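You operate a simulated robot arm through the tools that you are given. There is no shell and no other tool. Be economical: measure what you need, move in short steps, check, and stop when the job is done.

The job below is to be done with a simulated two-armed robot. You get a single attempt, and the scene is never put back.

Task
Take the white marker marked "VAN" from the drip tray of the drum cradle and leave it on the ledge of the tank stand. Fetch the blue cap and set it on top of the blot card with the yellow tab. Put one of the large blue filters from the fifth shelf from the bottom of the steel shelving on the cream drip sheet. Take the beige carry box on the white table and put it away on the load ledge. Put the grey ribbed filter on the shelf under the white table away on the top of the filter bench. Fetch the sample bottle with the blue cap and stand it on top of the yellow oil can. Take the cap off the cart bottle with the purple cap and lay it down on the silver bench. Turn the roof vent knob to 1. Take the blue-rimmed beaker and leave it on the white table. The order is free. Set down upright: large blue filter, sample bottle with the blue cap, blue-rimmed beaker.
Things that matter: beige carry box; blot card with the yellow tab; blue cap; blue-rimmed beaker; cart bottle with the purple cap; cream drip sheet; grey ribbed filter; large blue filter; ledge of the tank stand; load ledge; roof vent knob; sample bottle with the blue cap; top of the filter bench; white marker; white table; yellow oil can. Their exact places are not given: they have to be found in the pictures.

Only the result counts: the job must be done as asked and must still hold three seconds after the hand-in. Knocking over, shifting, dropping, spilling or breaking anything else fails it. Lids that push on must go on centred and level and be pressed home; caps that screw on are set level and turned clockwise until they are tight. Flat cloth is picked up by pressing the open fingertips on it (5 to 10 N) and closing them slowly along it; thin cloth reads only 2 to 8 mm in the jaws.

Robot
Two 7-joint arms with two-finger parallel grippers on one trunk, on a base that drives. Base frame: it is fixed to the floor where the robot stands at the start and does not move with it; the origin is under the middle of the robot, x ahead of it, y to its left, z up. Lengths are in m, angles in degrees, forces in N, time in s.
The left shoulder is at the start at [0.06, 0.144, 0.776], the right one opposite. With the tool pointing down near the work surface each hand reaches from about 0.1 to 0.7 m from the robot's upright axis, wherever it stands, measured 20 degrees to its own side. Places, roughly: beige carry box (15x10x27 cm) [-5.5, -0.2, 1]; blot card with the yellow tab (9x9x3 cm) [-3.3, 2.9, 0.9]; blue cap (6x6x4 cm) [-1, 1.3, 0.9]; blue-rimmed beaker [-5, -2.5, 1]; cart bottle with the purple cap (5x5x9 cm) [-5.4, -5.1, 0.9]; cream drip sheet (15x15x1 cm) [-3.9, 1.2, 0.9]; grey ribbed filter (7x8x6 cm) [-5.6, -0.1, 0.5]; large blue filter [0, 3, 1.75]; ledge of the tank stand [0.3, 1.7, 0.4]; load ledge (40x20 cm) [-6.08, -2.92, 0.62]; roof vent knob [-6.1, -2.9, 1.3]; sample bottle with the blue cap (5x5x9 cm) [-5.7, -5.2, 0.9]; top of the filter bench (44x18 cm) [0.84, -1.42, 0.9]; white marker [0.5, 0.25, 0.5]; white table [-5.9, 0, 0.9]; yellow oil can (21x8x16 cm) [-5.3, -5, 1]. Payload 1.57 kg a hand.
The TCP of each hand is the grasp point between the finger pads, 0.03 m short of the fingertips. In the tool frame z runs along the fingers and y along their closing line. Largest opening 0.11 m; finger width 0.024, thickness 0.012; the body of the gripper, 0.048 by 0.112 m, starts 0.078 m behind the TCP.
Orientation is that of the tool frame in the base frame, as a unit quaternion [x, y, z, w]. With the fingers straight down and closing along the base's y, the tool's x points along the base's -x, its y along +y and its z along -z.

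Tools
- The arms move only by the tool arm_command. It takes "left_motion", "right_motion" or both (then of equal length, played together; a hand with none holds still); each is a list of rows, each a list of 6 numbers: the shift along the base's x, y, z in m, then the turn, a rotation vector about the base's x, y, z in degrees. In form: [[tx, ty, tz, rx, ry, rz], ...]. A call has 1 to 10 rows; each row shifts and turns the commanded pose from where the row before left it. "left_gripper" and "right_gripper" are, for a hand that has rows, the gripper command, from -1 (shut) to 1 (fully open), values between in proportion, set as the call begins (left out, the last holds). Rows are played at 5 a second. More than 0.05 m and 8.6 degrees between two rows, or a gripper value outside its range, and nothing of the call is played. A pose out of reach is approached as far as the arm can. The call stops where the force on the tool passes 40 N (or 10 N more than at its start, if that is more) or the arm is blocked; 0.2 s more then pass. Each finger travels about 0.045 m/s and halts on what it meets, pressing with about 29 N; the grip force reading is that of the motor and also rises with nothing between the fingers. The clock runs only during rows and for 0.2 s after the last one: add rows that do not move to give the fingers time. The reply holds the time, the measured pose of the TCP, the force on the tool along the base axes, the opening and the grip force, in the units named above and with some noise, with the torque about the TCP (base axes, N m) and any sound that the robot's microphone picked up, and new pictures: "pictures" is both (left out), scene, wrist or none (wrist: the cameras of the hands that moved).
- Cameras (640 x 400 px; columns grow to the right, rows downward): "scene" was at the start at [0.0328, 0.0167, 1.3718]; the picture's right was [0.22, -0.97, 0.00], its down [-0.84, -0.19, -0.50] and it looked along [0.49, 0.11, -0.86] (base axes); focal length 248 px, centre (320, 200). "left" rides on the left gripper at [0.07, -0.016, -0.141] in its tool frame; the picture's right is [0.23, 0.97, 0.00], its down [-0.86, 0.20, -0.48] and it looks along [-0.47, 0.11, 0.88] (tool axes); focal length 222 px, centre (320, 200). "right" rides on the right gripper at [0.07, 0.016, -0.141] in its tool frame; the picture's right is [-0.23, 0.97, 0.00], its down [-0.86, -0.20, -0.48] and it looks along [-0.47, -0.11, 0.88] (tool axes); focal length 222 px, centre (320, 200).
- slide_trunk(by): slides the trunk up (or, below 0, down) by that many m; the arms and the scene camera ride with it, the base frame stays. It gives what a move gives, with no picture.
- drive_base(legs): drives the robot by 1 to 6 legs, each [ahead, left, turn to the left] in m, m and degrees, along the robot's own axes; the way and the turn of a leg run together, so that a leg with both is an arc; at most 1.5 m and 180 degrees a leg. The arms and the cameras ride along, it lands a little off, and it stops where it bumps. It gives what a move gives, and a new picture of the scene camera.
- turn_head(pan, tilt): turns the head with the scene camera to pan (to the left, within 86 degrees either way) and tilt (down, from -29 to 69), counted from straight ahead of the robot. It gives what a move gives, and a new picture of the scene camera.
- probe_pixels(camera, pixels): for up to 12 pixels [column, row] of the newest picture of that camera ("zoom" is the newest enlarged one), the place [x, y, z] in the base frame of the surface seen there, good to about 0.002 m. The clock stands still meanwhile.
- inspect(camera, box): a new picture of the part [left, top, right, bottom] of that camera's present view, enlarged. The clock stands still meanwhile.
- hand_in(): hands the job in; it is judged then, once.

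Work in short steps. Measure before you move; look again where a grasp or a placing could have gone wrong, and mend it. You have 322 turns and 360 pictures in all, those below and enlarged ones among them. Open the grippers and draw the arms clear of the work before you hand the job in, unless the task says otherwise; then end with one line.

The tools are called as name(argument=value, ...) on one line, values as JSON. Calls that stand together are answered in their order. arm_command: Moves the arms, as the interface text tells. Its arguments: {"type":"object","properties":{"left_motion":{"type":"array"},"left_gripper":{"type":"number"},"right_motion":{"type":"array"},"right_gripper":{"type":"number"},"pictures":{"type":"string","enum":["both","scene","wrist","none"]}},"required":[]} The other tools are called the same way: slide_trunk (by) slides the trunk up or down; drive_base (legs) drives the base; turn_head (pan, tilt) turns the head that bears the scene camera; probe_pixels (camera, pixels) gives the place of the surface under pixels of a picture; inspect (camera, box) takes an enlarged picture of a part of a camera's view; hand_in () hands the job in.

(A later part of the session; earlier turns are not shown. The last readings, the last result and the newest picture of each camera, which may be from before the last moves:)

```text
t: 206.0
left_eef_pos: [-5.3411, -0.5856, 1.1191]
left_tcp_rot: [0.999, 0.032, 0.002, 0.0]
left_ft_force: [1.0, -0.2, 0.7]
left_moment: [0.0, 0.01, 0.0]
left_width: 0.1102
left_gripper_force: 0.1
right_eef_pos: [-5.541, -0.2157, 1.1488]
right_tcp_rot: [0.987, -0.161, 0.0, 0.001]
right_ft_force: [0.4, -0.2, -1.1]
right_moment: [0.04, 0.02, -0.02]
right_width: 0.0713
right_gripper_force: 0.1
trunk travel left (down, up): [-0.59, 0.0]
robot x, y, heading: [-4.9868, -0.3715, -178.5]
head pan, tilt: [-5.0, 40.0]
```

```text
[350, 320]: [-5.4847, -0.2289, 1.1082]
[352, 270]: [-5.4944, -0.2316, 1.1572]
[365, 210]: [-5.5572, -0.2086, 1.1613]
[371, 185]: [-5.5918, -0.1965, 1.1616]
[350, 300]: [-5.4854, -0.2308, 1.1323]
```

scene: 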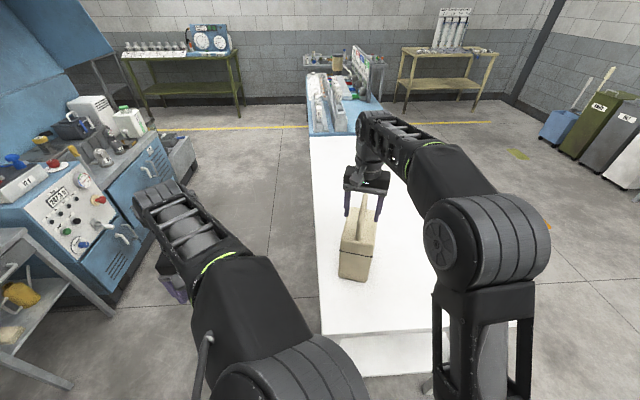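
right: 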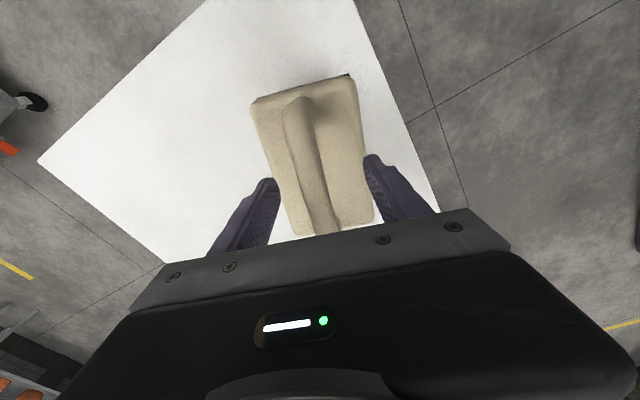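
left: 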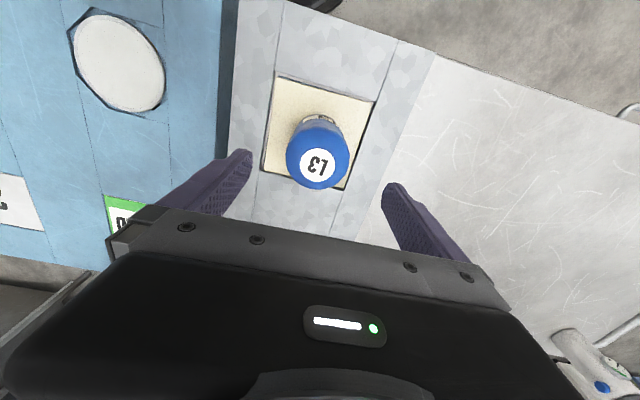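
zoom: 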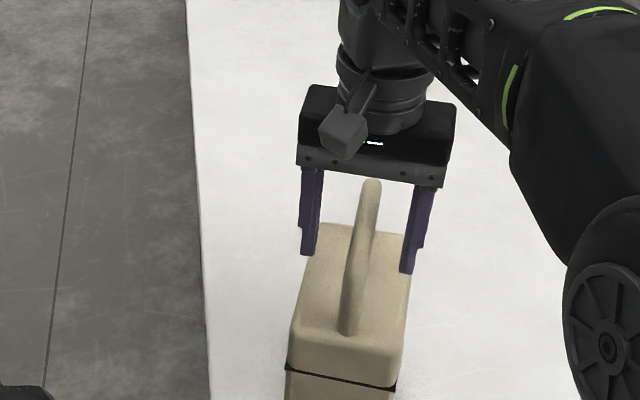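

Bar sits within 4 mm of the TCP. I grip and lift.

arm_command(right_motion=[[0, 0, 0, 0, 0, 0], [0, 0, 0, 0, 0, 0], [0, 0, 0, 0, 0, 0], [0, 0, 0, 0, 0, 0], [0, 0, 0, 0, 0, 0]], right_gripper=-1, pictures="none")

arm_command(right_motion=[[0, 0, 0.015, 0, 0, 0], [0, 0, 0.015, 0, 0, 0], [0, 0, 0, 0, 0, 0]])

```text
t: 207.2
left_eef_pos: [-5.3402, -0.5861, 1.1183]
left_tcp_rot: [0.999, 0.032, 0.003, 0.0]
left_ft_force: [-0.2, 0.8, -0.1]
left_moment: [-0.06, -0.02, -0.01]
left_width: 0.11
left_gripper_force: 0.1
right_eef_pos: [-5.5414, -0.217, 1.148]
right_tcp_rot: [0.987, -0.161, 0.0, 0.0]
right_ft_force: [2.5, 1.4, 0.0]
right_moment: [0.05, -0.06, 0.04]
right_width: 0.0174
right_gripper_force: 28.3
trunk travel left (down, up): [-0.59, 0.0]
robot x, y, heading: [-4.9867, -0.3732, -178.4]
head pan, tilt: [-5.0, 40.0]
```

```text
t: 208.0
left_eef_pos: [-5.3413, -0.5866, 1.1194]
left_tcp_rot: [0.999, 0.032, 0.002, 0.001]
left_ft_force: [0.0, 0.4, 1.0]
left_moment: [-0.02, 0.02, 0.0]
left_width: 0.1101
left_gripper_force: 0.0
right_eef_pos: [-5.5421, -0.2159, 1.1494]
right_tcp_rot: [0.987, -0.161, 0.0, 0.0]
right_ft_force: [1.6, 0.3, -0.7]
right_moment: [-0.02, -0.11, 0.02]
right_width: 0.0176
right_gripper_force: 28.7
right hand out of reach, approached as far as the arm can: row 1, 2
trunk travel left (down, up): [-0.59, 0.0]
robot x, y, heading: [-4.9881, -0.3701, -178.6]
head pan, tilt: [-5.0, 40.0]
```

scene: 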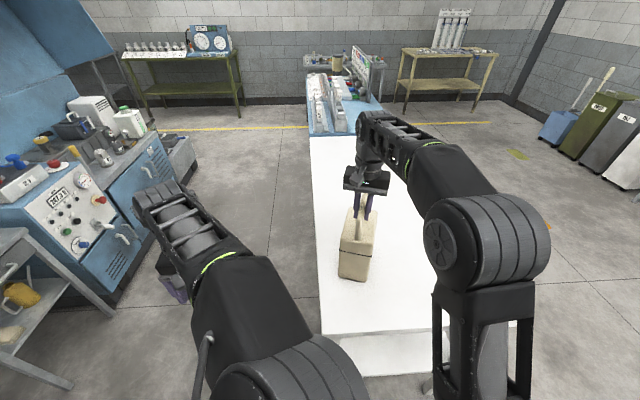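
right: 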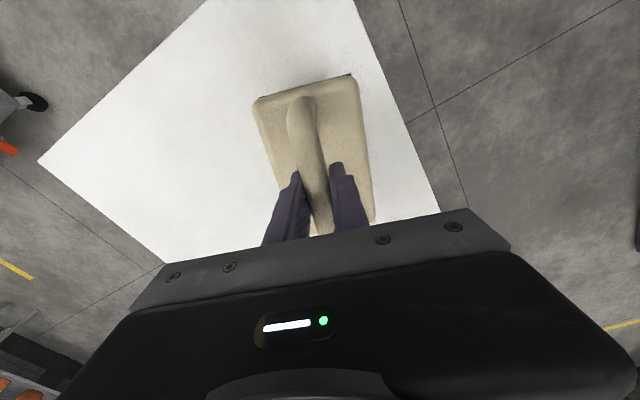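

Gripped, but the arm can't rise at this extension. I lift while pulling the hand inward slightly.

arm_command(right_motion=[[0.01, 0, 0.004, 0, 0, 0], [0.015, 0, 0.006, 0, 0, 0], [0.015, 0, 0.006, 0, 0, 0], [0, 0, 0, 0, 0, 0]], pictures="wrist")

```text
t: 209.0
left_eef_pos: [-5.3422, -0.5857, 1.1189]
left_tcp_rot: [0.999, 0.033, 0.002, -0.001]
left_ft_force: [-0.2, 0.8, 0.1]
left_moment: [0.03, -0.02, 0.01]
left_width: 0.11
left_gripper_force: 0.0
right_eef_pos: [-5.5022, -0.2155, 1.1631]
right_tcp_rot: [0.987, -0.16, 0.001, 0.0]
right_ft_force: [-0.1, 0.6, -6.7]
right_moment: [0.01, -0.05, 0.03]
right_width: 0.0176
right_gripper_force: 28.4
trunk travel left (down, up): [-0.59, 0.0]
robot x, y, heading: [-4.9835, -0.3712, -178.7]
head pan, tilt: [-5.0, 40.0]
```

right: 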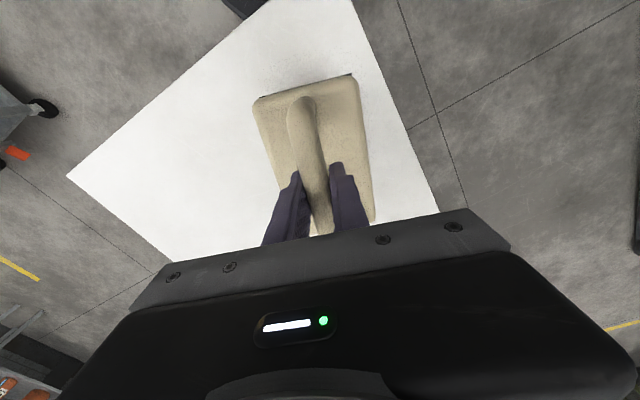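

Box is airborne (6.7 N). I back off from the table, and turn south to look for the load ledge.

drive_base(legs=[[-0.5, 0, 0], [0, 0, 60]])

turn_head(pan=-10, tilt=15)

```text
t: 214.5
left_eef_pos: [-4.4899, -0.7763, 1.1164]
left_tcp_rot: [0.849, 0.529, 0.001, -0.002]
left_ft_force: [-0.1, -0.2, 0.6]
left_moment: [0.03, 0.05, 0.01]
left_width: 0.1097
left_gripper_force: 0.1
right_eef_pos: [-4.892, -0.7312, 1.1622]
right_tcp_rot: [0.935, 0.356, 0.0, 0.0]
right_ft_force: [0.8, -0.3, -6.3]
right_moment: [-0.01, 0.01, 0.02]
right_width: 0.0175
right_gripper_force: 29.0
trunk travel left (down, up): [-0.59, 0.0]
robot x, y, heading: [-4.5006, -0.3606, -118.2]
head pan, tilt: [-5.0, 40.0]
```

scene: 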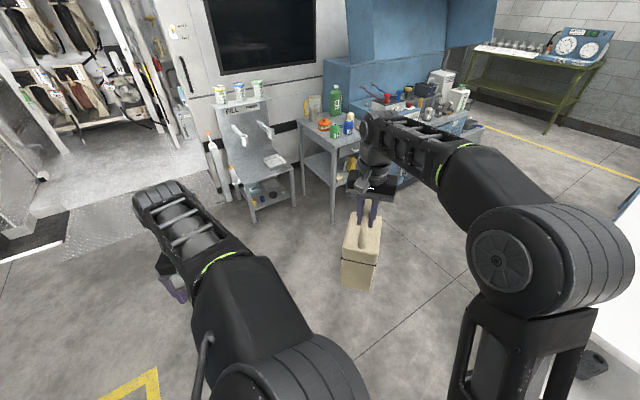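

```text
t: 215.4
left_eef_pos: [-4.4913, -0.7757, 1.1176]
left_tcp_rot: [0.849, 0.529, 0.002, -0.001]
left_ft_force: [-0.1, 0.4, -0.4]
left_moment: [0.0, 0.03, 0.0]
left_width: 0.1102
left_gripper_force: 0.0
right_eef_pos: [-4.8915, -0.7307, 1.1624]
right_tcp_rot: [0.935, 0.356, 0.0, 0.001]
right_ft_force: [-0.8, 0.1, -6.4]
right_moment: [0.02, -0.04, -0.01]
right_width: 0.0174
right_gripper_force: 29.1
trunk travel left (down, up): [-0.59, 0.0]
robot x, y, heading: [-4.4973, -0.3578, -118.5]
head pan, tilt: [-10.0, 15.0]
```

scene: 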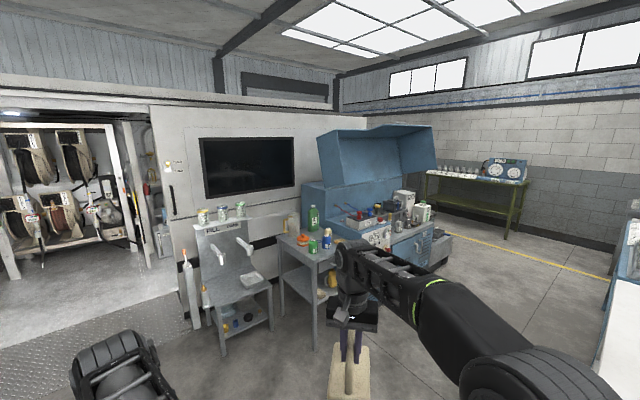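

I probe the wall, the ramp/door, and what is inside.

probe_pixels(camera="scene", pixels=[[250, 165], [160, 200], [100, 270], [60, 255], [90, 150], [130, 330], [30, 250], [310, 290], [230, 230], [100, 345], [125, 200], [15, 285]])

turn_head(pan=25, tilt=20)

```text
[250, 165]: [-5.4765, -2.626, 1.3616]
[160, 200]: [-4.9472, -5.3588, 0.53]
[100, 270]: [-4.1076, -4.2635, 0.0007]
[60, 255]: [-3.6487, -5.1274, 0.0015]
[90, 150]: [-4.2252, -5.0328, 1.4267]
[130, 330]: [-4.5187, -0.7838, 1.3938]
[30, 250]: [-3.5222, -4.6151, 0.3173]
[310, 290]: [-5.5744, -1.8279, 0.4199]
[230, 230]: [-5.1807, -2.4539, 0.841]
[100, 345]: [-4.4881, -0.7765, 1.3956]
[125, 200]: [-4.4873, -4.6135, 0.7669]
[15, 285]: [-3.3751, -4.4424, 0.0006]
```

```text
t: 216.4
left_eef_pos: [-4.4908, -0.7757, 1.1172]
left_tcp_rot: [0.848, 0.529, 0.002, -0.002]
left_ft_force: [-0.6, 0.5, -0.1]
left_moment: [0.02, 0.01, -0.01]
left_width: 0.1099
left_gripper_force: 0.2
right_eef_pos: [-4.8908, -0.7306, 1.1625]
right_tcp_rot: [0.935, 0.356, 0.001, 0.0]
right_ft_force: [0.9, 0.1, -5.8]
right_moment: [0.08, -0.04, -0.01]
right_width: 0.0176
right_gripper_force: 29.2
trunk travel left (down, up): [-0.59, 0.0]
robot x, y, heading: [-4.498, -0.3618, -118.4]
head pan, tilt: [25.0, 20.0]
```

scene: 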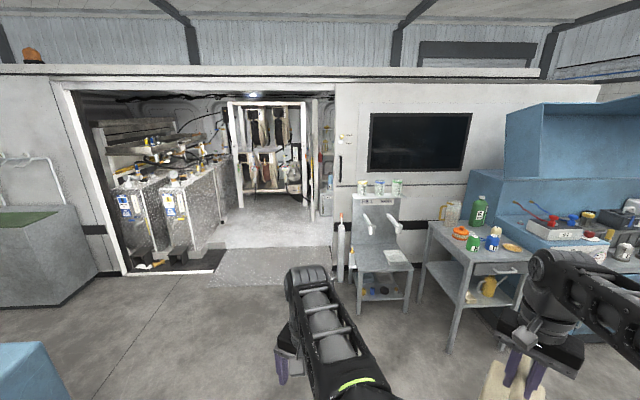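

The items lie inside the room beyond the wide door; the beaker is probably on the stand's top shelf. I zoom on it.

inspect(camera="scene", box=[320, 160, 520, 320])

inspect(camera="scene", box=[60, 80, 340, 290])

probe_pixels(camera="scene", pixels=[[363, 186], [379, 187], [397, 186], [125, 272], [335, 250], [205, 265], [75, 120], [340, 130], [280, 215], [275, 290], [345, 250], [375, 255]])

```text
2.50 times, centred on (420, 240) of scene
```

zoom: 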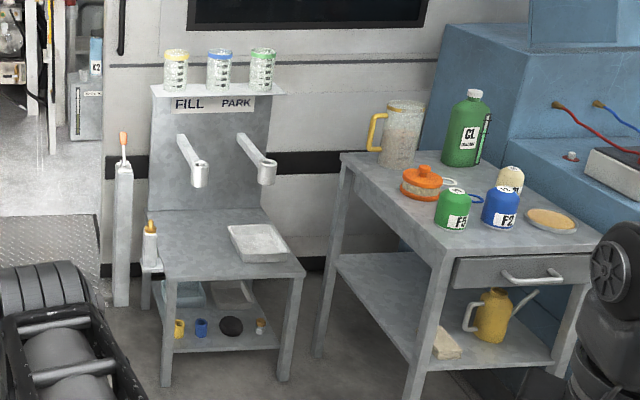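

```text
1.90 times, centred on (200, 185) of scene
```

zoom: 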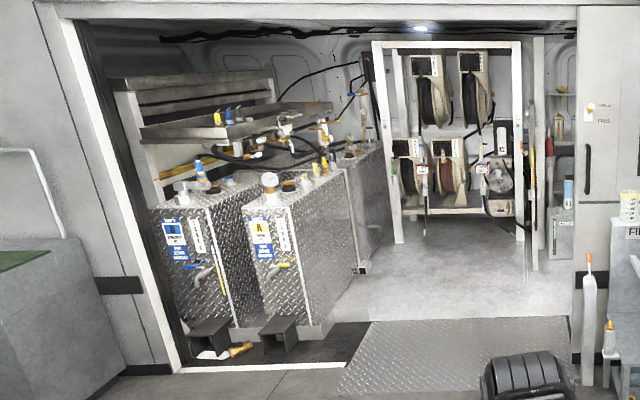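

```text
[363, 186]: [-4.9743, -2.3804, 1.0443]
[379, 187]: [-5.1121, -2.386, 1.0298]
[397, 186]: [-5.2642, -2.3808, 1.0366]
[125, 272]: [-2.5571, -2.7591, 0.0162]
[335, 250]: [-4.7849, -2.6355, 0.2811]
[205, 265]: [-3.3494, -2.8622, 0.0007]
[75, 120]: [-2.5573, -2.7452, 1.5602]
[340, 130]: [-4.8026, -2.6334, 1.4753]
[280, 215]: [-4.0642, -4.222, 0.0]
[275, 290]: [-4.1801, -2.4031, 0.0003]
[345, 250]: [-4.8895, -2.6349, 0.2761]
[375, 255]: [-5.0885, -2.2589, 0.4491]
```

Blue-rimmed beaker stands at (−5.11, −2.41). I head through the door at x≈−4.1 with the box.

drive_base(legs=[[0, 0, 28.4], [0, 0.4, 0], [1.4, 0, 0], [1.0, 0, 0]])

turn_head(pan=-60, tilt=20)

```text
t: 231.4
left_eef_pos: [-3.8871, -3.0572, 1.1196]
left_tcp_rot: [0.69, 0.724, 0.002, -0.001]
left_ft_force: [-0.3, 0.2, -0.8]
left_moment: [0.0, 0.0, 0.0]
left_width: 0.1098
left_gripper_force: 0.0
right_eef_pos: [-4.2588, -3.2128, 1.1619]
right_tcp_rot: [0.817, 0.577, 0.0, -0.001]
right_ft_force: [-0.4, -0.3, -6.9]
right_moment: [0.05, -0.04, 0.0]
right_width: 0.0176
right_gripper_force: 29.2
trunk travel left (down, up): [-0.59, 0.0]
robot x, y, heading: [-4.0941, -2.6975, -89.5]
head pan, tilt: [25.0, 20.0]
```

scene: 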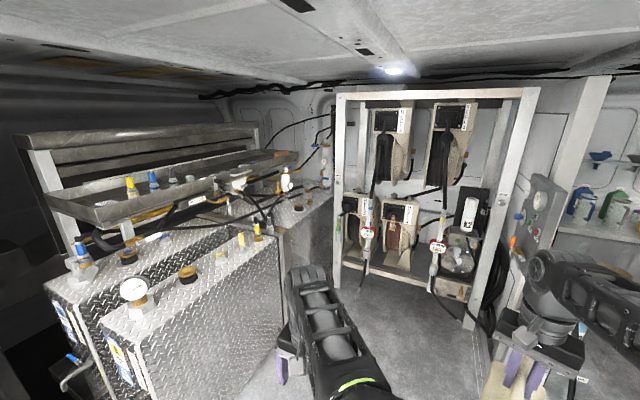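

```text
t: 233.0
left_eef_pos: [-3.8866, -3.057, 1.1176]
left_tcp_rot: [0.69, 0.724, 0.001, -0.001]
left_ft_force: [0.0, 0.5, 0.2]
left_moment: [-0.01, 0.0, -0.01]
left_width: 0.1101
left_gripper_force: 0.0
right_eef_pos: [-4.2595, -3.2118, 1.1629]
right_tcp_rot: [0.816, 0.578, 0.0, 0.0]
right_ft_force: [-0.5, -0.9, -4.7]
right_moment: [0.04, -0.03, -0.03]
right_width: 0.0178
right_gripper_force: 28.5
trunk travel left (down, up): [-0.59, 0.0]
robot x, y, heading: [-4.0947, -2.6981, -89.5]
head pan, tilt: [-60.0, 20.0]
```

scene: 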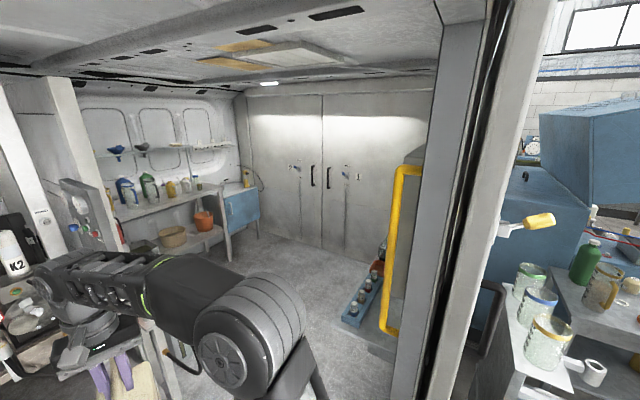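

I move further in (y≈−3.55) and turn west inside the room.

drive_base(legs=[[0.8, 0, 0], [0, 0, -90]])

turn_head(pan=-15, tilt=20)

```text
t: 241.2
left_eef_pos: [-4.4479, -3.7398, 1.1185]
left_tcp_rot: [1.0, 0.028, 0.003, 0.001]
left_ft_force: [-0.1, 0.6, -0.2]
left_moment: [-0.01, -0.01, -0.02]
left_width: 0.1098
left_gripper_force: 0.0
right_eef_pos: [-4.6046, -3.3672, 1.1622]
right_tcp_rot: [0.986, -0.165, 0.0, 0.001]
right_ft_force: [-0.4, -0.1, -5.6]
right_moment: [-0.03, -0.08, 0.01]
right_width: 0.0174
right_gripper_force: 28.4
trunk travel left (down, up): [-0.59, 0.0]
robot x, y, heading: [-4.0905, -3.5271, -179.1]
head pan, tilt: [-60.0, 20.0]
```

scene: 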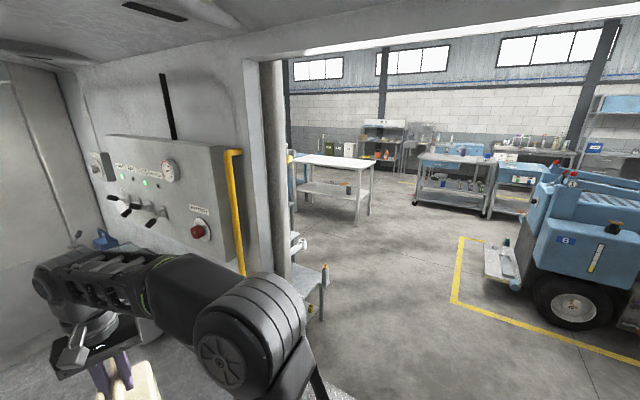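

```text
t: 242.3
left_eef_pos: [-4.4467, -3.7397, 1.1168]
left_tcp_rot: [1.0, 0.029, 0.002, 0.0]
left_ft_force: [-0.3, -0.1, 0.3]
left_moment: [-0.01, 0.03, 0.01]
left_width: 0.1099
left_gripper_force: 0.1
right_eef_pos: [-4.6046, -3.3682, 1.1607]
right_tcp_rot: [0.986, -0.166, -0.001, 0.0]
right_ft_force: [0.6, -0.5, -5.0]
right_moment: [-0.06, -0.08, 0.02]
right_width: 0.0177
right_gripper_force: 28.6
trunk travel left (down, up): [-0.59, 0.0]
robot x, y, heading: [-4.0913, -3.5306, -179.1]
head pan, tilt: [-15.0, 20.0]
```

scene: 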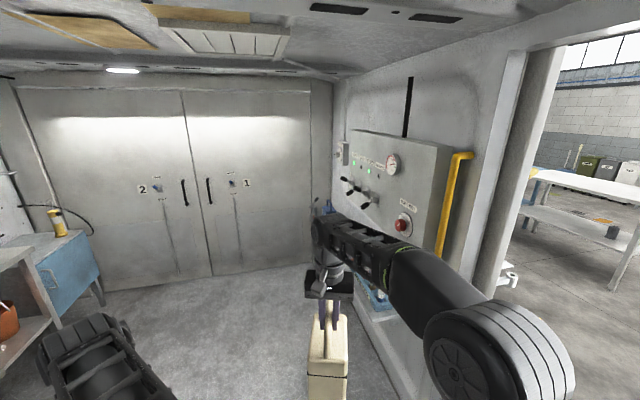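

Control panel on the right wall. I probe panel, ledge items and left bench extents.

probe_pixels(camera="scene", pixels=[[345, 152], [390, 164], [440, 240], [378, 295], [400, 345], [345, 185], [70, 240], [40, 290], [210, 275], [100, 305], [440, 165], [330, 210]])

inspect(camera="scene", box=[310, 120, 480, 320])

```text
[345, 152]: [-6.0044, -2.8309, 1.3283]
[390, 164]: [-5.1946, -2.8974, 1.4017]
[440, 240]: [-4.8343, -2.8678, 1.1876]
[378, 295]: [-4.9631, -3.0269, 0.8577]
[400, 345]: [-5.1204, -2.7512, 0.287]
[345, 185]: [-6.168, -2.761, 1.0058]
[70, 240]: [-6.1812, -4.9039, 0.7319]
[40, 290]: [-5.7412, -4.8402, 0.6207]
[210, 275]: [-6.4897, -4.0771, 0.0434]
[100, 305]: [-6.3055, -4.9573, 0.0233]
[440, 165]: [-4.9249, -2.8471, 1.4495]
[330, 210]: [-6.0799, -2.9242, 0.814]
```

```text
2.00 times, centred on (395, 220) of scene
```

zoom: 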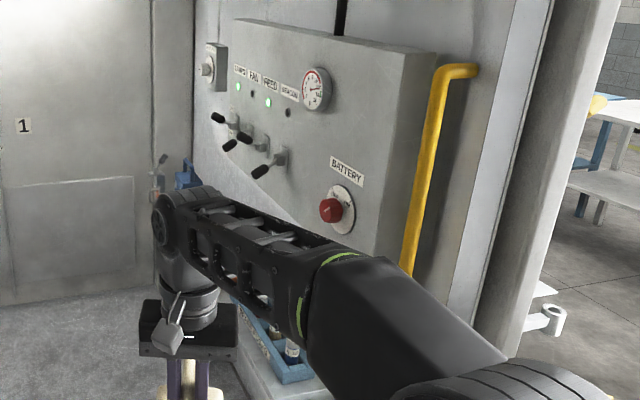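

Space is free between y −3.0 and −4.8. I drive west, turn north, and look at the ledge.

drive_base(legs=[[1.3, 0.35, 0], [0, 0, -90]])

turn_head(pan=25, tilt=25)

```text
t: 245.6
left_eef_pos: [-4.8794, -3.8943, 1.1177]
left_tcp_rot: [0.996, 0.085, 0.003, 0.001]
left_ft_force: [-0.1, -0.3, -0.2]
left_moment: [0.01, -0.02, 0.0]
left_width: 0.1096
left_gripper_force: 0.0
right_eef_pos: [-5.0766, -3.5424, 1.1592]
right_tcp_rot: [0.994, -0.11, 0.002, -0.001]
right_ft_force: [-0.1, -0.3, -6.0]
right_moment: [0.0, -0.03, 0.03]
right_width: 0.0173
right_gripper_force: 29.2
trunk travel left (down, up): [-0.59, 0.0]
robot x, y, heading: [-4.5433, -3.6389, -172.6]
head pan, tilt: [-15.0, 20.0]
stopped in leg 1: the robot was blocked; the commanded pose is now the measured one
```

scene: 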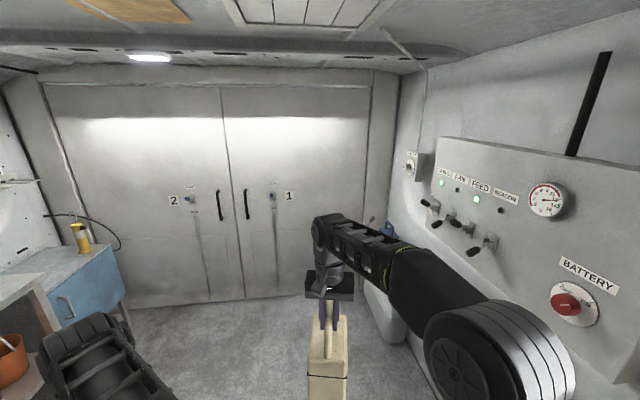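

```text
t: 246.7
left_eef_pos: [-4.8778, -3.8931, 1.117]
left_tcp_rot: [0.996, 0.084, 0.002, 0.0]
left_ft_force: [-0.8, 0.3, -0.3]
left_moment: [0.02, -0.01, 0.02]
left_width: 0.11
left_gripper_force: 0.1
right_eef_pos: [-5.0748, -3.5424, 1.162]
right_tcp_rot: [0.994, -0.109, 0.001, 0.0]
right_ft_force: [0.3, -0.1, -6.0]
right_moment: [-0.03, -0.08, 0.05]
right_width: 0.0176
right_gripper_force: 29.0
trunk travel left (down, up): [-0.59, 0.0]
robot x, y, heading: [-4.5442, -3.6416, -172.2]
head pan, tilt: [25.0, 25.0]
```

scene: 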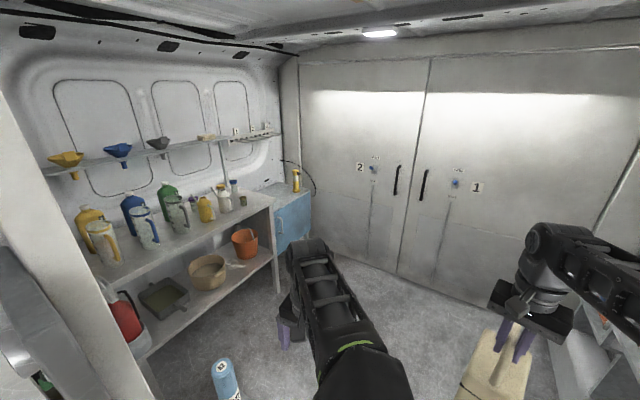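

The base was blocked — something at the left. I look down there before moving on.

turn_head(pan=45, tilt=50)

```text
t: 247.6
left_eef_pos: [-4.8779, -3.8914, 1.1183]
left_tcp_rot: [0.996, 0.084, 0.002, 0.0]
left_ft_force: [0.0, 0.5, 0.5]
left_moment: [0.02, -0.01, 0.03]
left_width: 0.1099
left_gripper_force: 0.1
right_eef_pos: [-5.0746, -3.5423, 1.1614]
right_tcp_rot: [0.994, -0.109, 0.0, 0.0]
right_ft_force: [1.1, 0.2, -6.0]
right_moment: [0.0, -0.07, 0.0]
right_width: 0.0177
right_gripper_force: 29.5
trunk travel left (down, up): [-0.59, 0.0]
robot x, y, heading: [-4.5478, -3.6395, -172.8]
head pan, tilt: [45.0, 50.0]
```

scene: 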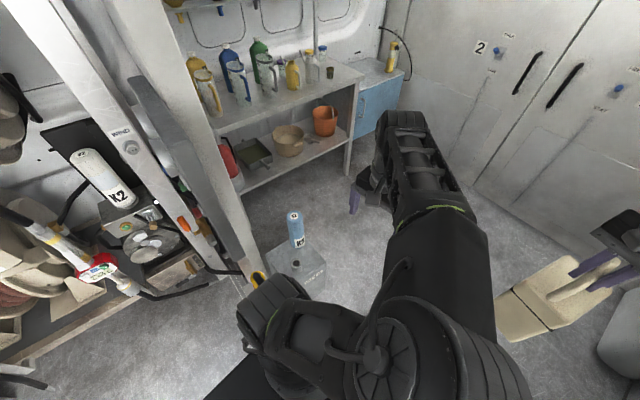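

I probe the post, pedestal bottle and the thing near my left elbow.

probe_pixels(camera="scene", pixels=[[232, 240], [258, 276], [297, 225], [300, 265], [320, 290], [270, 250], [275, 310], [215, 150], [335, 240], [250, 225]])

inspect(camera="scene", box=[190, 180, 380, 360])

```text
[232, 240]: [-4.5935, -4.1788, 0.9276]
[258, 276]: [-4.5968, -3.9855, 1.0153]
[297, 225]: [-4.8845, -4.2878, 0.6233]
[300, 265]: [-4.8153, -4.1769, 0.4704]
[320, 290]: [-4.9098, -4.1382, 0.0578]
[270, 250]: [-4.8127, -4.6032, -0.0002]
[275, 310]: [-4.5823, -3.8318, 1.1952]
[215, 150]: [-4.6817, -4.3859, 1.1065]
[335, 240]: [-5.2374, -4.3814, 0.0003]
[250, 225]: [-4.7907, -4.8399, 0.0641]
```

```text
2.22 times, centred on (285, 270) of scene
```

zoom: 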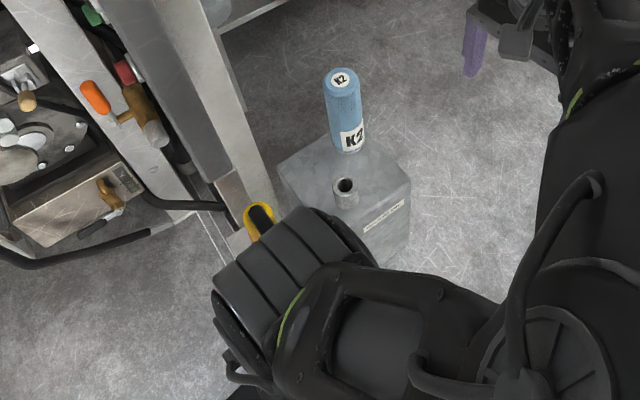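

My left elbow met the post. I strafe right 0.15 m away from it, then inspect.

drive_base(legs=[[0, -0.15, 0]])

inspect(camera="scene", box=[150, 120, 380, 340])

```text
t: 248.9
left_eef_pos: [-4.8973, -3.7426, 1.1177]
left_tcp_rot: [0.996, 0.084, 0.002, 0.001]
left_ft_force: [-0.2, 0.3, 0.9]
left_moment: [-0.01, -0.03, 0.0]
left_width: 0.1101
left_gripper_force: 0.0
right_eef_pos: [-5.0952, -3.3912, 1.1607]
right_tcp_rot: [0.994, -0.11, 0.001, 0.001]
right_ft_force: [0.2, 0.8, -6.4]
right_moment: [-0.01, -0.07, 0.07]
right_width: 0.0176
right_gripper_force: 28.9
trunk travel left (down, up): [-0.59, 0.0]
robot x, y, heading: [-4.5631, -3.4946, -172.7]
head pan, tilt: [45.0, 50.0]
```

scene: 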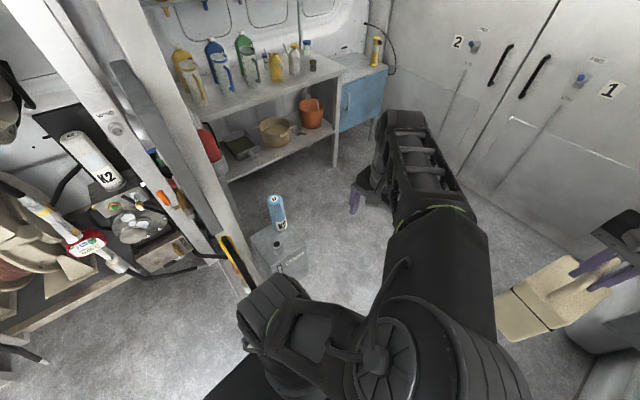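

```text
1.82 times, centred on (265, 230) of scene
```

zoom: 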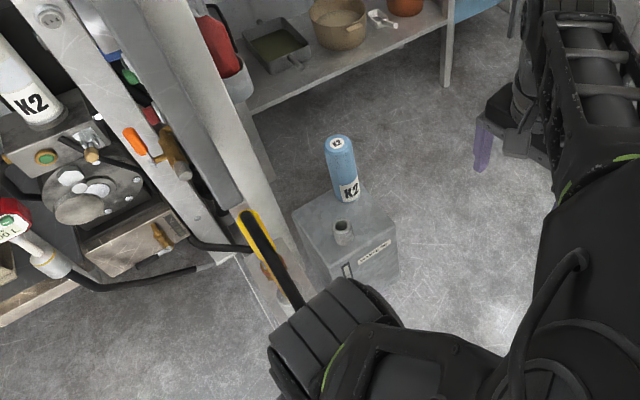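

Only a fixed grab bar there. I straighten, drive west to x≈−5.45 along y≈−3.5, shift south, and turn north.

drive_base(legs=[[0, 0, -7.5], [0.9, 0.05, 0], [0, 0.25, 0], [0, 0, -90]])

turn_head(pan=25, tilt=25)

```text
t: 259.6
left_eef_pos: [-5.6664, -3.4338, 1.1172]
left_tcp_rot: [0.715, -0.699, 0.002, 0.002]
left_ft_force: [0.3, 0.4, -0.6]
left_moment: [0.01, 0.02, -0.02]
left_width: 0.11
left_gripper_force: 0.1
right_eef_pos: [-5.2886, -3.2897, 1.163]
right_tcp_rot: [-0.567, 0.823, 0.0, -0.001]
right_ft_force: [-0.1, 0.8, -5.7]
right_moment: [-0.03, 0.02, -0.03]
right_width: 0.018
right_gripper_force: 28.3
trunk travel left (down, up): [-0.59, 0.0]
robot x, y, heading: [-5.4629, -3.7967, 89.3]
head pan, tilt: [45.0, 50.0]
```

scene: 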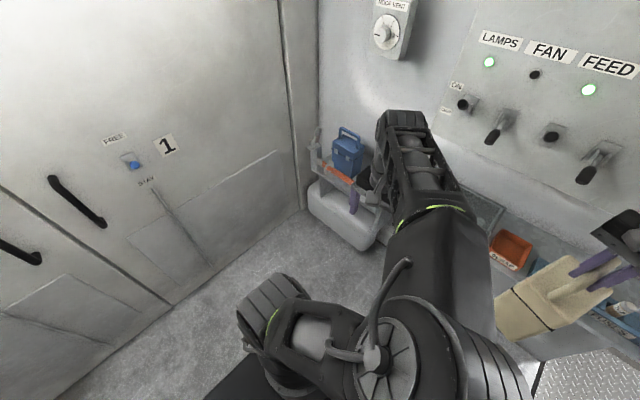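

```text
t: 260.5
left_eef_pos: [-5.6656, -3.4329, 1.1178]
left_tcp_rot: [0.715, -0.699, 0.001, 0.001]
left_ft_force: [0.5, -0.3, 0.4]
left_moment: [-0.04, -0.03, -0.03]
left_width: 0.1103
left_gripper_force: 0.0
right_eef_pos: [-5.2889, -3.2886, 1.1621]
right_tcp_rot: [-0.567, 0.824, 0.0, 0.0]
right_ft_force: [-0.1, -0.2, -6.7]
right_moment: [-0.07, -0.02, -0.02]
right_width: 0.0177
right_gripper_force: 29.3
trunk travel left (down, up): [-0.59, 0.0]
robot x, y, heading: [-5.4626, -3.7984, 89.2]
head pan, tilt: [25.0, 25.0]
```

scene: 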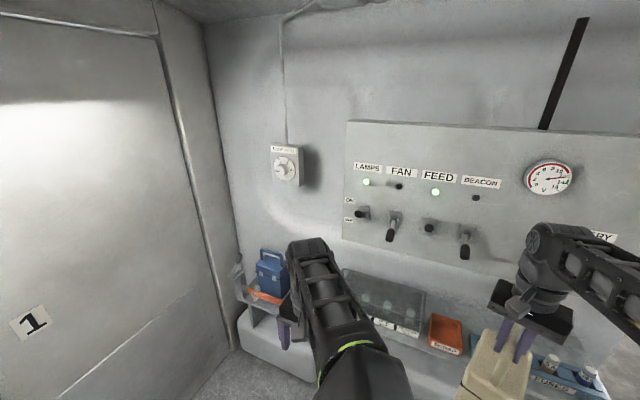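

The ledge is at lower left with a blue box on it; the vent knob at (286,167). I strafe left 0.3 m and zoom.

drive_base(legs=[[0, 0.3, 0]])

arm_command(left_motion=[[0.03, -0.03, 0, 0, 0, 0], [0.03, -0.03, 0, 0, 0, 0], [0.03, -0.03, 0, 0, 0, 0], [0, 0, 0, 0, 0, 0]], pictures="none")

turn_head(pan=10, tilt=42)

```text
t: 262.6
left_eef_pos: [-5.965, -3.4238, 1.1173]
left_tcp_rot: [0.712, -0.702, 0.001, 0.001]
left_ft_force: [-0.3, 0.4, -0.6]
left_moment: [-0.01, 0.01, 0.04]
left_width: 0.1101
left_gripper_force: 0.1
right_eef_pos: [-5.5886, -3.2829, 1.1619]
right_tcp_rot: [-0.563, 0.827, -0.001, 0.0]
right_ft_force: [-0.3, -1.0, -6.5]
right_moment: [-0.03, 0.0, -0.01]
right_width: 0.0177
right_gripper_force: 28.9
trunk travel left (down, up): [-0.59, 0.0]
robot x, y, heading: [-5.7692, -3.7911, 88.7]
head pan, tilt: [25.0, 25.0]
```

scene: 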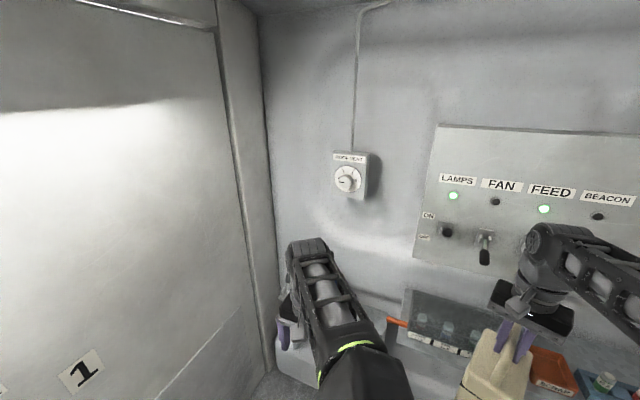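

```text
t: 263.2
left_eef_pos: [-5.9555, -3.4845, 1.096]
left_tcp_rot: [0.791, -0.61, 0.031, 0.034]
left_ft_force: [0.3, -1.3, 1.0]
left_moment: [-0.01, 0.01, -0.02]
left_width: 0.1099
left_gripper_force: 0.0
right_eef_pos: [-5.5861, -3.2842, 1.1597]
right_tcp_rot: [-0.563, 0.826, 0.0, -0.002]
right_ft_force: [0.3, -0.4, -6.5]
right_moment: [-0.05, 0.06, -0.02]
right_width: 0.0175
right_gripper_force: 29.1
trunk travel left (down, up): [-0.59, 0.0]
robot x, y, heading: [-5.7666, -3.7935, 88.5]
head pan, tilt: [25.0, 25.0]
stopped in row 3 (left hand): the arm was blocked; the commanded pose is now the measured one
```

```text
t: 264.0
left_eef_pos: [-5.9564, -3.4842, 1.0958]
left_tcp_rot: [0.791, -0.611, 0.032, 0.034]
left_ft_force: [0.1, -0.8, 0.7]
left_moment: [0.02, 0.02, -0.01]
left_width: 0.11
left_gripper_force: 0.1
right_eef_pos: [-5.5876, -3.2835, 1.161]
right_tcp_rot: [-0.563, 0.826, 0.0, 0.0]
right_ft_force: [0.1, 0.0, -6.5]
right_moment: [-0.03, 0.02, 0.0]
right_width: 0.0179
right_gripper_force: 28.8
trunk travel left (down, up): [-0.59, 0.0]
robot x, y, heading: [-5.7715, -3.7938, 88.8]
head pan, tilt: [10.0, 42.0]
```

scene: 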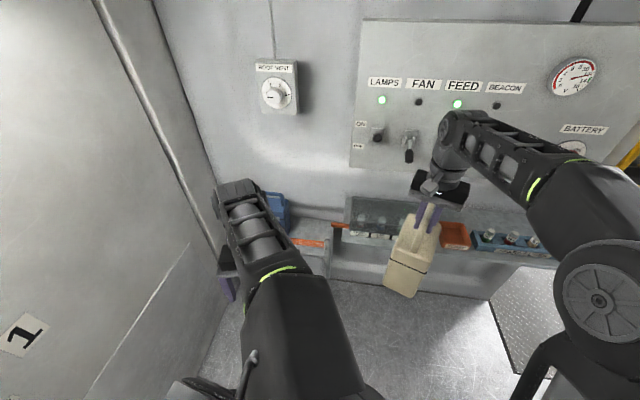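

Left arm got blocked while tucking (elbow). I relieve it slightly forward and use its wrist camera to view the ledge.

arm_command(left_motion=[[0.0, 0.03, 0.01, 0, 0, 0], [0, 0.03, 0.01, 0, 0, 0], [0, 0, 0, 0, 0, 0]], pictures="wrist")

inspect(camera="scene", box=[210, 50, 480, 310])

```text
t: 264.8
left_eef_pos: [-5.956, -3.4272, 1.1155]
left_tcp_rot: [0.79, -0.611, 0.031, 0.035]
left_ft_force: [0.4, -0.3, 0.1]
left_moment: [-0.03, -0.03, 0.01]
left_width: 0.1099
left_gripper_force: 0.0
right_eef_pos: [-5.5856, -3.2833, 1.1624]
right_tcp_rot: [-0.563, 0.826, -0.001, -0.001]
right_ft_force: [0.7, 0.4, -5.9]
right_moment: [-0.02, 0.02, 0.02]
right_width: 0.0178
right_gripper_force: 29.1
trunk travel left (down, up): [-0.59, 0.0]
robot x, y, heading: [-5.7669, -3.7919, 88.1]
head pan, tilt: [10.0, 42.0]
```

left: 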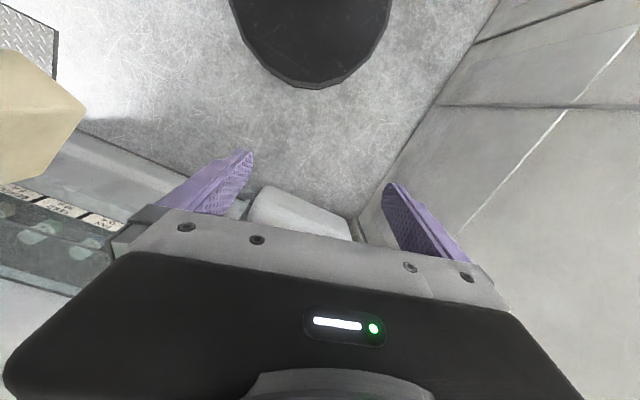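

```text
1.54 times, centred on (345, 180) of scene
```

zoom: 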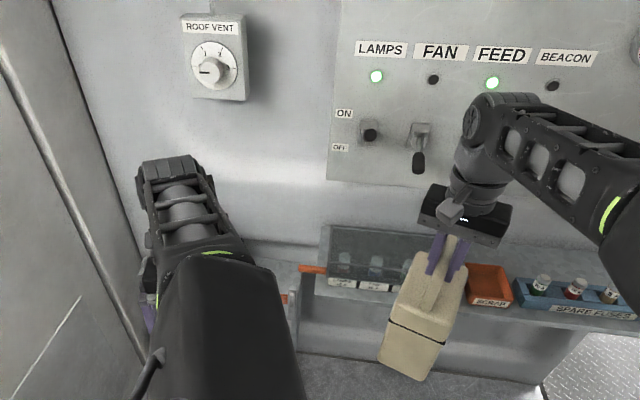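

I strafe back right 0.35 m to get an unobstructed zoom of the ledge.

drive_base(legs=[[0, -0.4, 1.5]])

turn_head(pan=42, tilt=35)

inspect(camera="scene", box=[200, 100, 420, 300])

```text
t: 267.3
left_eef_pos: [-5.5737, -3.4381, 1.1148]
left_tcp_rot: [0.8, -0.598, 0.031, 0.034]
left_ft_force: [0.2, 0.1, 0.4]
left_moment: [0.0, 0.01, -0.01]
left_width: 0.1102
left_gripper_force: 0.0
right_eef_pos: [-5.2086, -3.2828, 1.1616]
right_tcp_rot: [-0.575, 0.818, 0.0, -0.001]
right_ft_force: [0.3, -0.1, -6.2]
right_moment: [-0.03, 0.01, -0.01]
right_width: 0.0177
right_gripper_force: 29.0
trunk travel left (down, up): [-0.59, 0.0]
robot x, y, heading: [-5.3745, -3.795, 90.3]
head pan, tilt: [10.0, 42.0]
```

scene: 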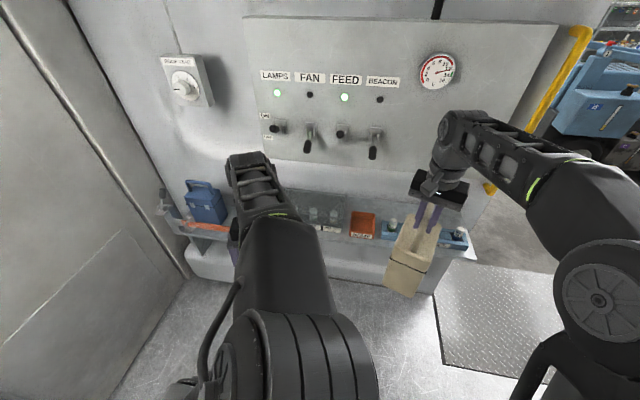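

```text
t: 268.3
left_eef_pos: [-5.5735, -3.4366, 1.1143]
left_tcp_rot: [0.8, -0.598, 0.031, 0.033]
left_ft_force: [-0.2, 0.0, 0.3]
left_moment: [0.0, 0.01, 0.02]
left_width: 0.11
left_gripper_force: 0.0
right_eef_pos: [-5.2095, -3.2828, 1.1611]
right_tcp_rot: [-0.575, 0.818, 0.0, -0.001]
right_ft_force: [-0.8, 0.7, -6.7]
right_moment: [0.0, 0.0, -0.02]
right_width: 0.0178
right_gripper_force: 29.6
trunk travel left (down, up): [-0.59, 0.0]
robot x, y, heading: [-5.3721, -3.7968, 90.2]
head pan, tilt: [42.0, 35.0]
```

scene: 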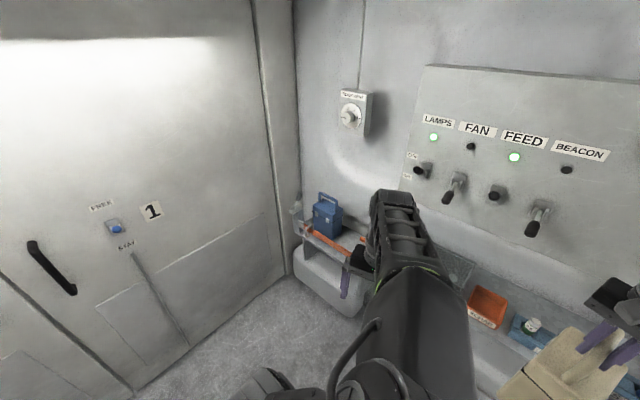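

```text
2.00 times, centred on (310, 200) of scene
```

zoom: 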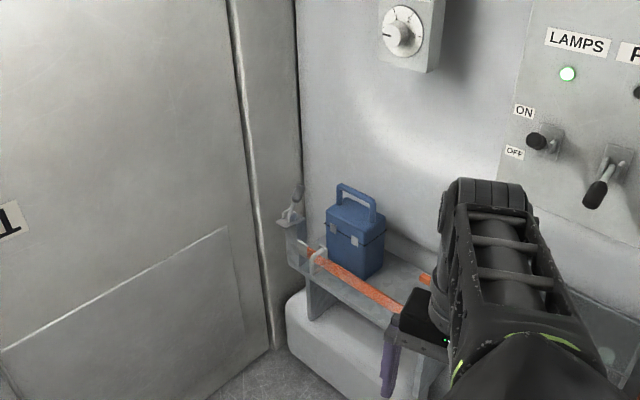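

I probe ledge surface, strap, blue box and knob in the zoom.

probe_pixels(camera="zoom", pixels=[[350, 275], [395, 300], [320, 252], [405, 255], [410, 272], [355, 250], [375, 215], [335, 210], [402, 35], [430, 50], [395, 235], [425, 278]])

probe_pixels(camera="scene", pixels=[[350, 240], [345, 232], [355, 245], [330, 262], [360, 232], [445, 275], [350, 118]])

```text
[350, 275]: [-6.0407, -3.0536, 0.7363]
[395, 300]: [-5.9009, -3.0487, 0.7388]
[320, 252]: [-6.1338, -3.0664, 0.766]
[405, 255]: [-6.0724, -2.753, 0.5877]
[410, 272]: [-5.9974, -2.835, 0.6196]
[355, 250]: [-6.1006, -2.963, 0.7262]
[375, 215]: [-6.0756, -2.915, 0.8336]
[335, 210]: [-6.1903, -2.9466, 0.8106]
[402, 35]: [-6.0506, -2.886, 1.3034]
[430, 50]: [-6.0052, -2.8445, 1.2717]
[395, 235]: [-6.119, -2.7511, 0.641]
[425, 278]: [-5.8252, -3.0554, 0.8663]
```

```text
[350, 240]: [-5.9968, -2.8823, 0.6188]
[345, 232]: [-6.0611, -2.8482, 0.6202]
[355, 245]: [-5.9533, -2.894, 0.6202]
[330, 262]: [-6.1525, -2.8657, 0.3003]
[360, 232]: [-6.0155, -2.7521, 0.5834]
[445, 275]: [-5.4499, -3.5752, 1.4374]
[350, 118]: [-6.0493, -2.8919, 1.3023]
```

Ledge top z 0.62 (y −3.02..−2.82); strap at y −3.05 up to z 0.74; blue box on its left part, so the free spot is around (−5.965, −2.925). I lower the trunk 0.1, yaw the held box −10°, nudge left hand in, and turn to heading 120.

slide_trunk(by=-0.1)

drive_base(legs=[[0, 0, 30]])

arm_command(right_motion=[[0, 0, 0, 0, 0, -5], [0, 0, 0, 0, 0, -5], [0, 0, 0, 0, 0, 0]], pictures="none")

```text
t: 269.6
left_eef_pos: [-5.5741, -3.4372, 1.0143]
left_tcp_rot: [0.8, -0.598, 0.031, 0.034]
left_ft_force: [1.5, 0.1, -0.2]
left_moment: [0.03, 0.0, 0.0]
left_width: 0.1098
left_gripper_force: 0.1
right_eef_pos: [-5.21, -3.2831, 1.0604]
right_tcp_rot: [-0.576, 0.818, 0.0, -0.002]
right_ft_force: [-0.6, 0.2, -5.5]
right_moment: [0.01, 0.01, 0.0]
right_width: 0.0176
right_gripper_force: 28.9
trunk travel left (down, up): [-0.49, 0.1]
robot x, y, heading: [-5.3747, -3.7949, 90.0]
head pan, tilt: [42.0, 35.0]
```

```text
t: 271.5
left_eef_pos: [-5.7278, -3.5858, 1.0136]
left_tcp_rot: [0.928, -0.37, 0.04, 0.024]
left_ft_force: [0.3, 0.3, 0.3]
left_moment: [-0.01, 0.0, 0.0]
left_width: 0.1101
left_gripper_force: 0.1
right_eef_pos: [-5.4901, -3.2692, 1.06]
right_tcp_rot: [0.769, -0.639, 0.0, 0.001]
right_ft_force: [0.7, -0.5, -6.3]
right_moment: [-0.06, -0.05, 0.01]
right_width: 0.0178
right_gripper_force: 28.9
trunk travel left (down, up): [-0.49, 0.1]
robot x, y, heading: [-5.3776, -3.7968, 120.6]
head pan, tilt: [42.0, 35.0]
```

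scene: 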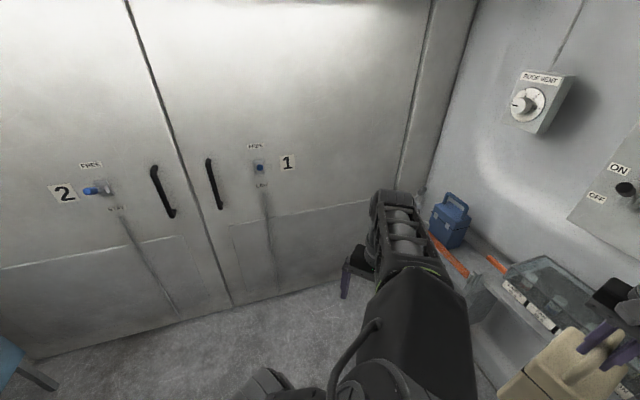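

```text
t: 272.3
left_eef_pos: [-5.7259, -3.5844, 1.0142]
left_tcp_rot: [0.928, -0.37, 0.039, 0.025]
left_ft_force: [0.1, 0.1, 0.2]
left_moment: [-0.01, 0.03, 0.01]
left_width: 0.1096
left_gripper_force: 0.0
right_eef_pos: [-5.4911, -3.2686, 1.0594]
right_tcp_rot: [0.71, -0.704, 0.001, 0.001]
right_ft_force: [0.4, -0.6, -6.3]
right_moment: [-0.04, 0.0, 0.02]
right_width: 0.0179
right_gripper_force: 29.0
trunk travel left (down, up): [-0.49, 0.1]
robot x, y, heading: [-5.3751, -3.7938, 120.3]
head pan, tilt: [42.0, 35.0]
```

Hand yaw is now along y. I zoom on the ledge's free part.

turn_head(pan=0, tilt=40)

inspect(camera="scene", box=[210, 100, 400, 280])

```text
t: 273.4
left_eef_pos: [-5.7275, -3.5859, 1.0152]
left_tcp_rot: [0.928, -0.37, 0.039, 0.025]
left_ft_force: [0.5, 0.3, -0.5]
left_moment: [0.01, -0.02, -0.03]
left_width: 0.11
left_gripper_force: 0.2
right_eef_pos: [-5.4913, -3.2689, 1.0614]
right_tcp_rot: [0.71, -0.704, 0.002, 0.001]
right_ft_force: [0.7, -0.5, -5.5]
right_moment: [-0.03, -0.05, 0.0]
right_width: 0.0175
right_gripper_force: 29.0
trunk travel left (down, up): [-0.49, 0.1]
robot x, y, heading: [-5.3749, -3.7945, 120.4]
head pan, tilt: [0.0, 40.0]
```

scene: 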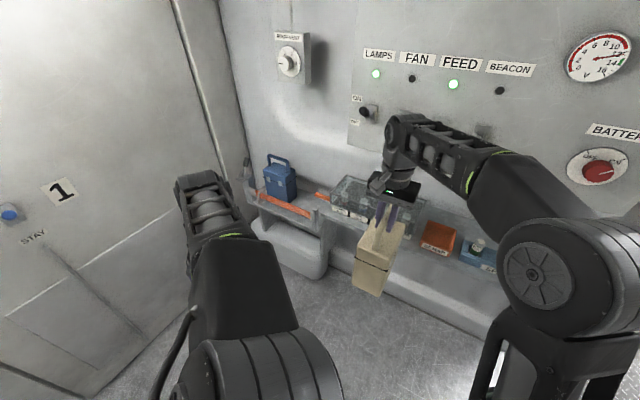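

```text
2.22 times, centred on (305, 190) of scene
```

zoom: 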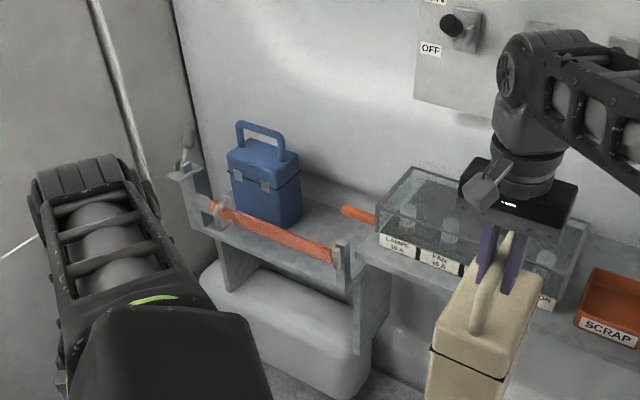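

I probe the free area limits: right post, orange handle, blue box side.

probe_pixels(camera="zoom", pixels=[[338, 245], [343, 262], [350, 212], [372, 218], [298, 175], [300, 215], [320, 220], [335, 230], [310, 200], [270, 225], [232, 165], [385, 200]])

```text
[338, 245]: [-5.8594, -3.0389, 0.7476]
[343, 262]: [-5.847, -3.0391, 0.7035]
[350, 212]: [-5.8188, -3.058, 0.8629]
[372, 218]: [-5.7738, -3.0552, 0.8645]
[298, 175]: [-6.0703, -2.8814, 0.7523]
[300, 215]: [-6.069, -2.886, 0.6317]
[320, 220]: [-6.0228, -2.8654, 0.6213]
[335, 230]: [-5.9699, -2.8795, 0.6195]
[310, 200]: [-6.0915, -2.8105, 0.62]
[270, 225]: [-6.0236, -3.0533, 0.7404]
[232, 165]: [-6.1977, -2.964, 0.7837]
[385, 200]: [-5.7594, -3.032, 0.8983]
```

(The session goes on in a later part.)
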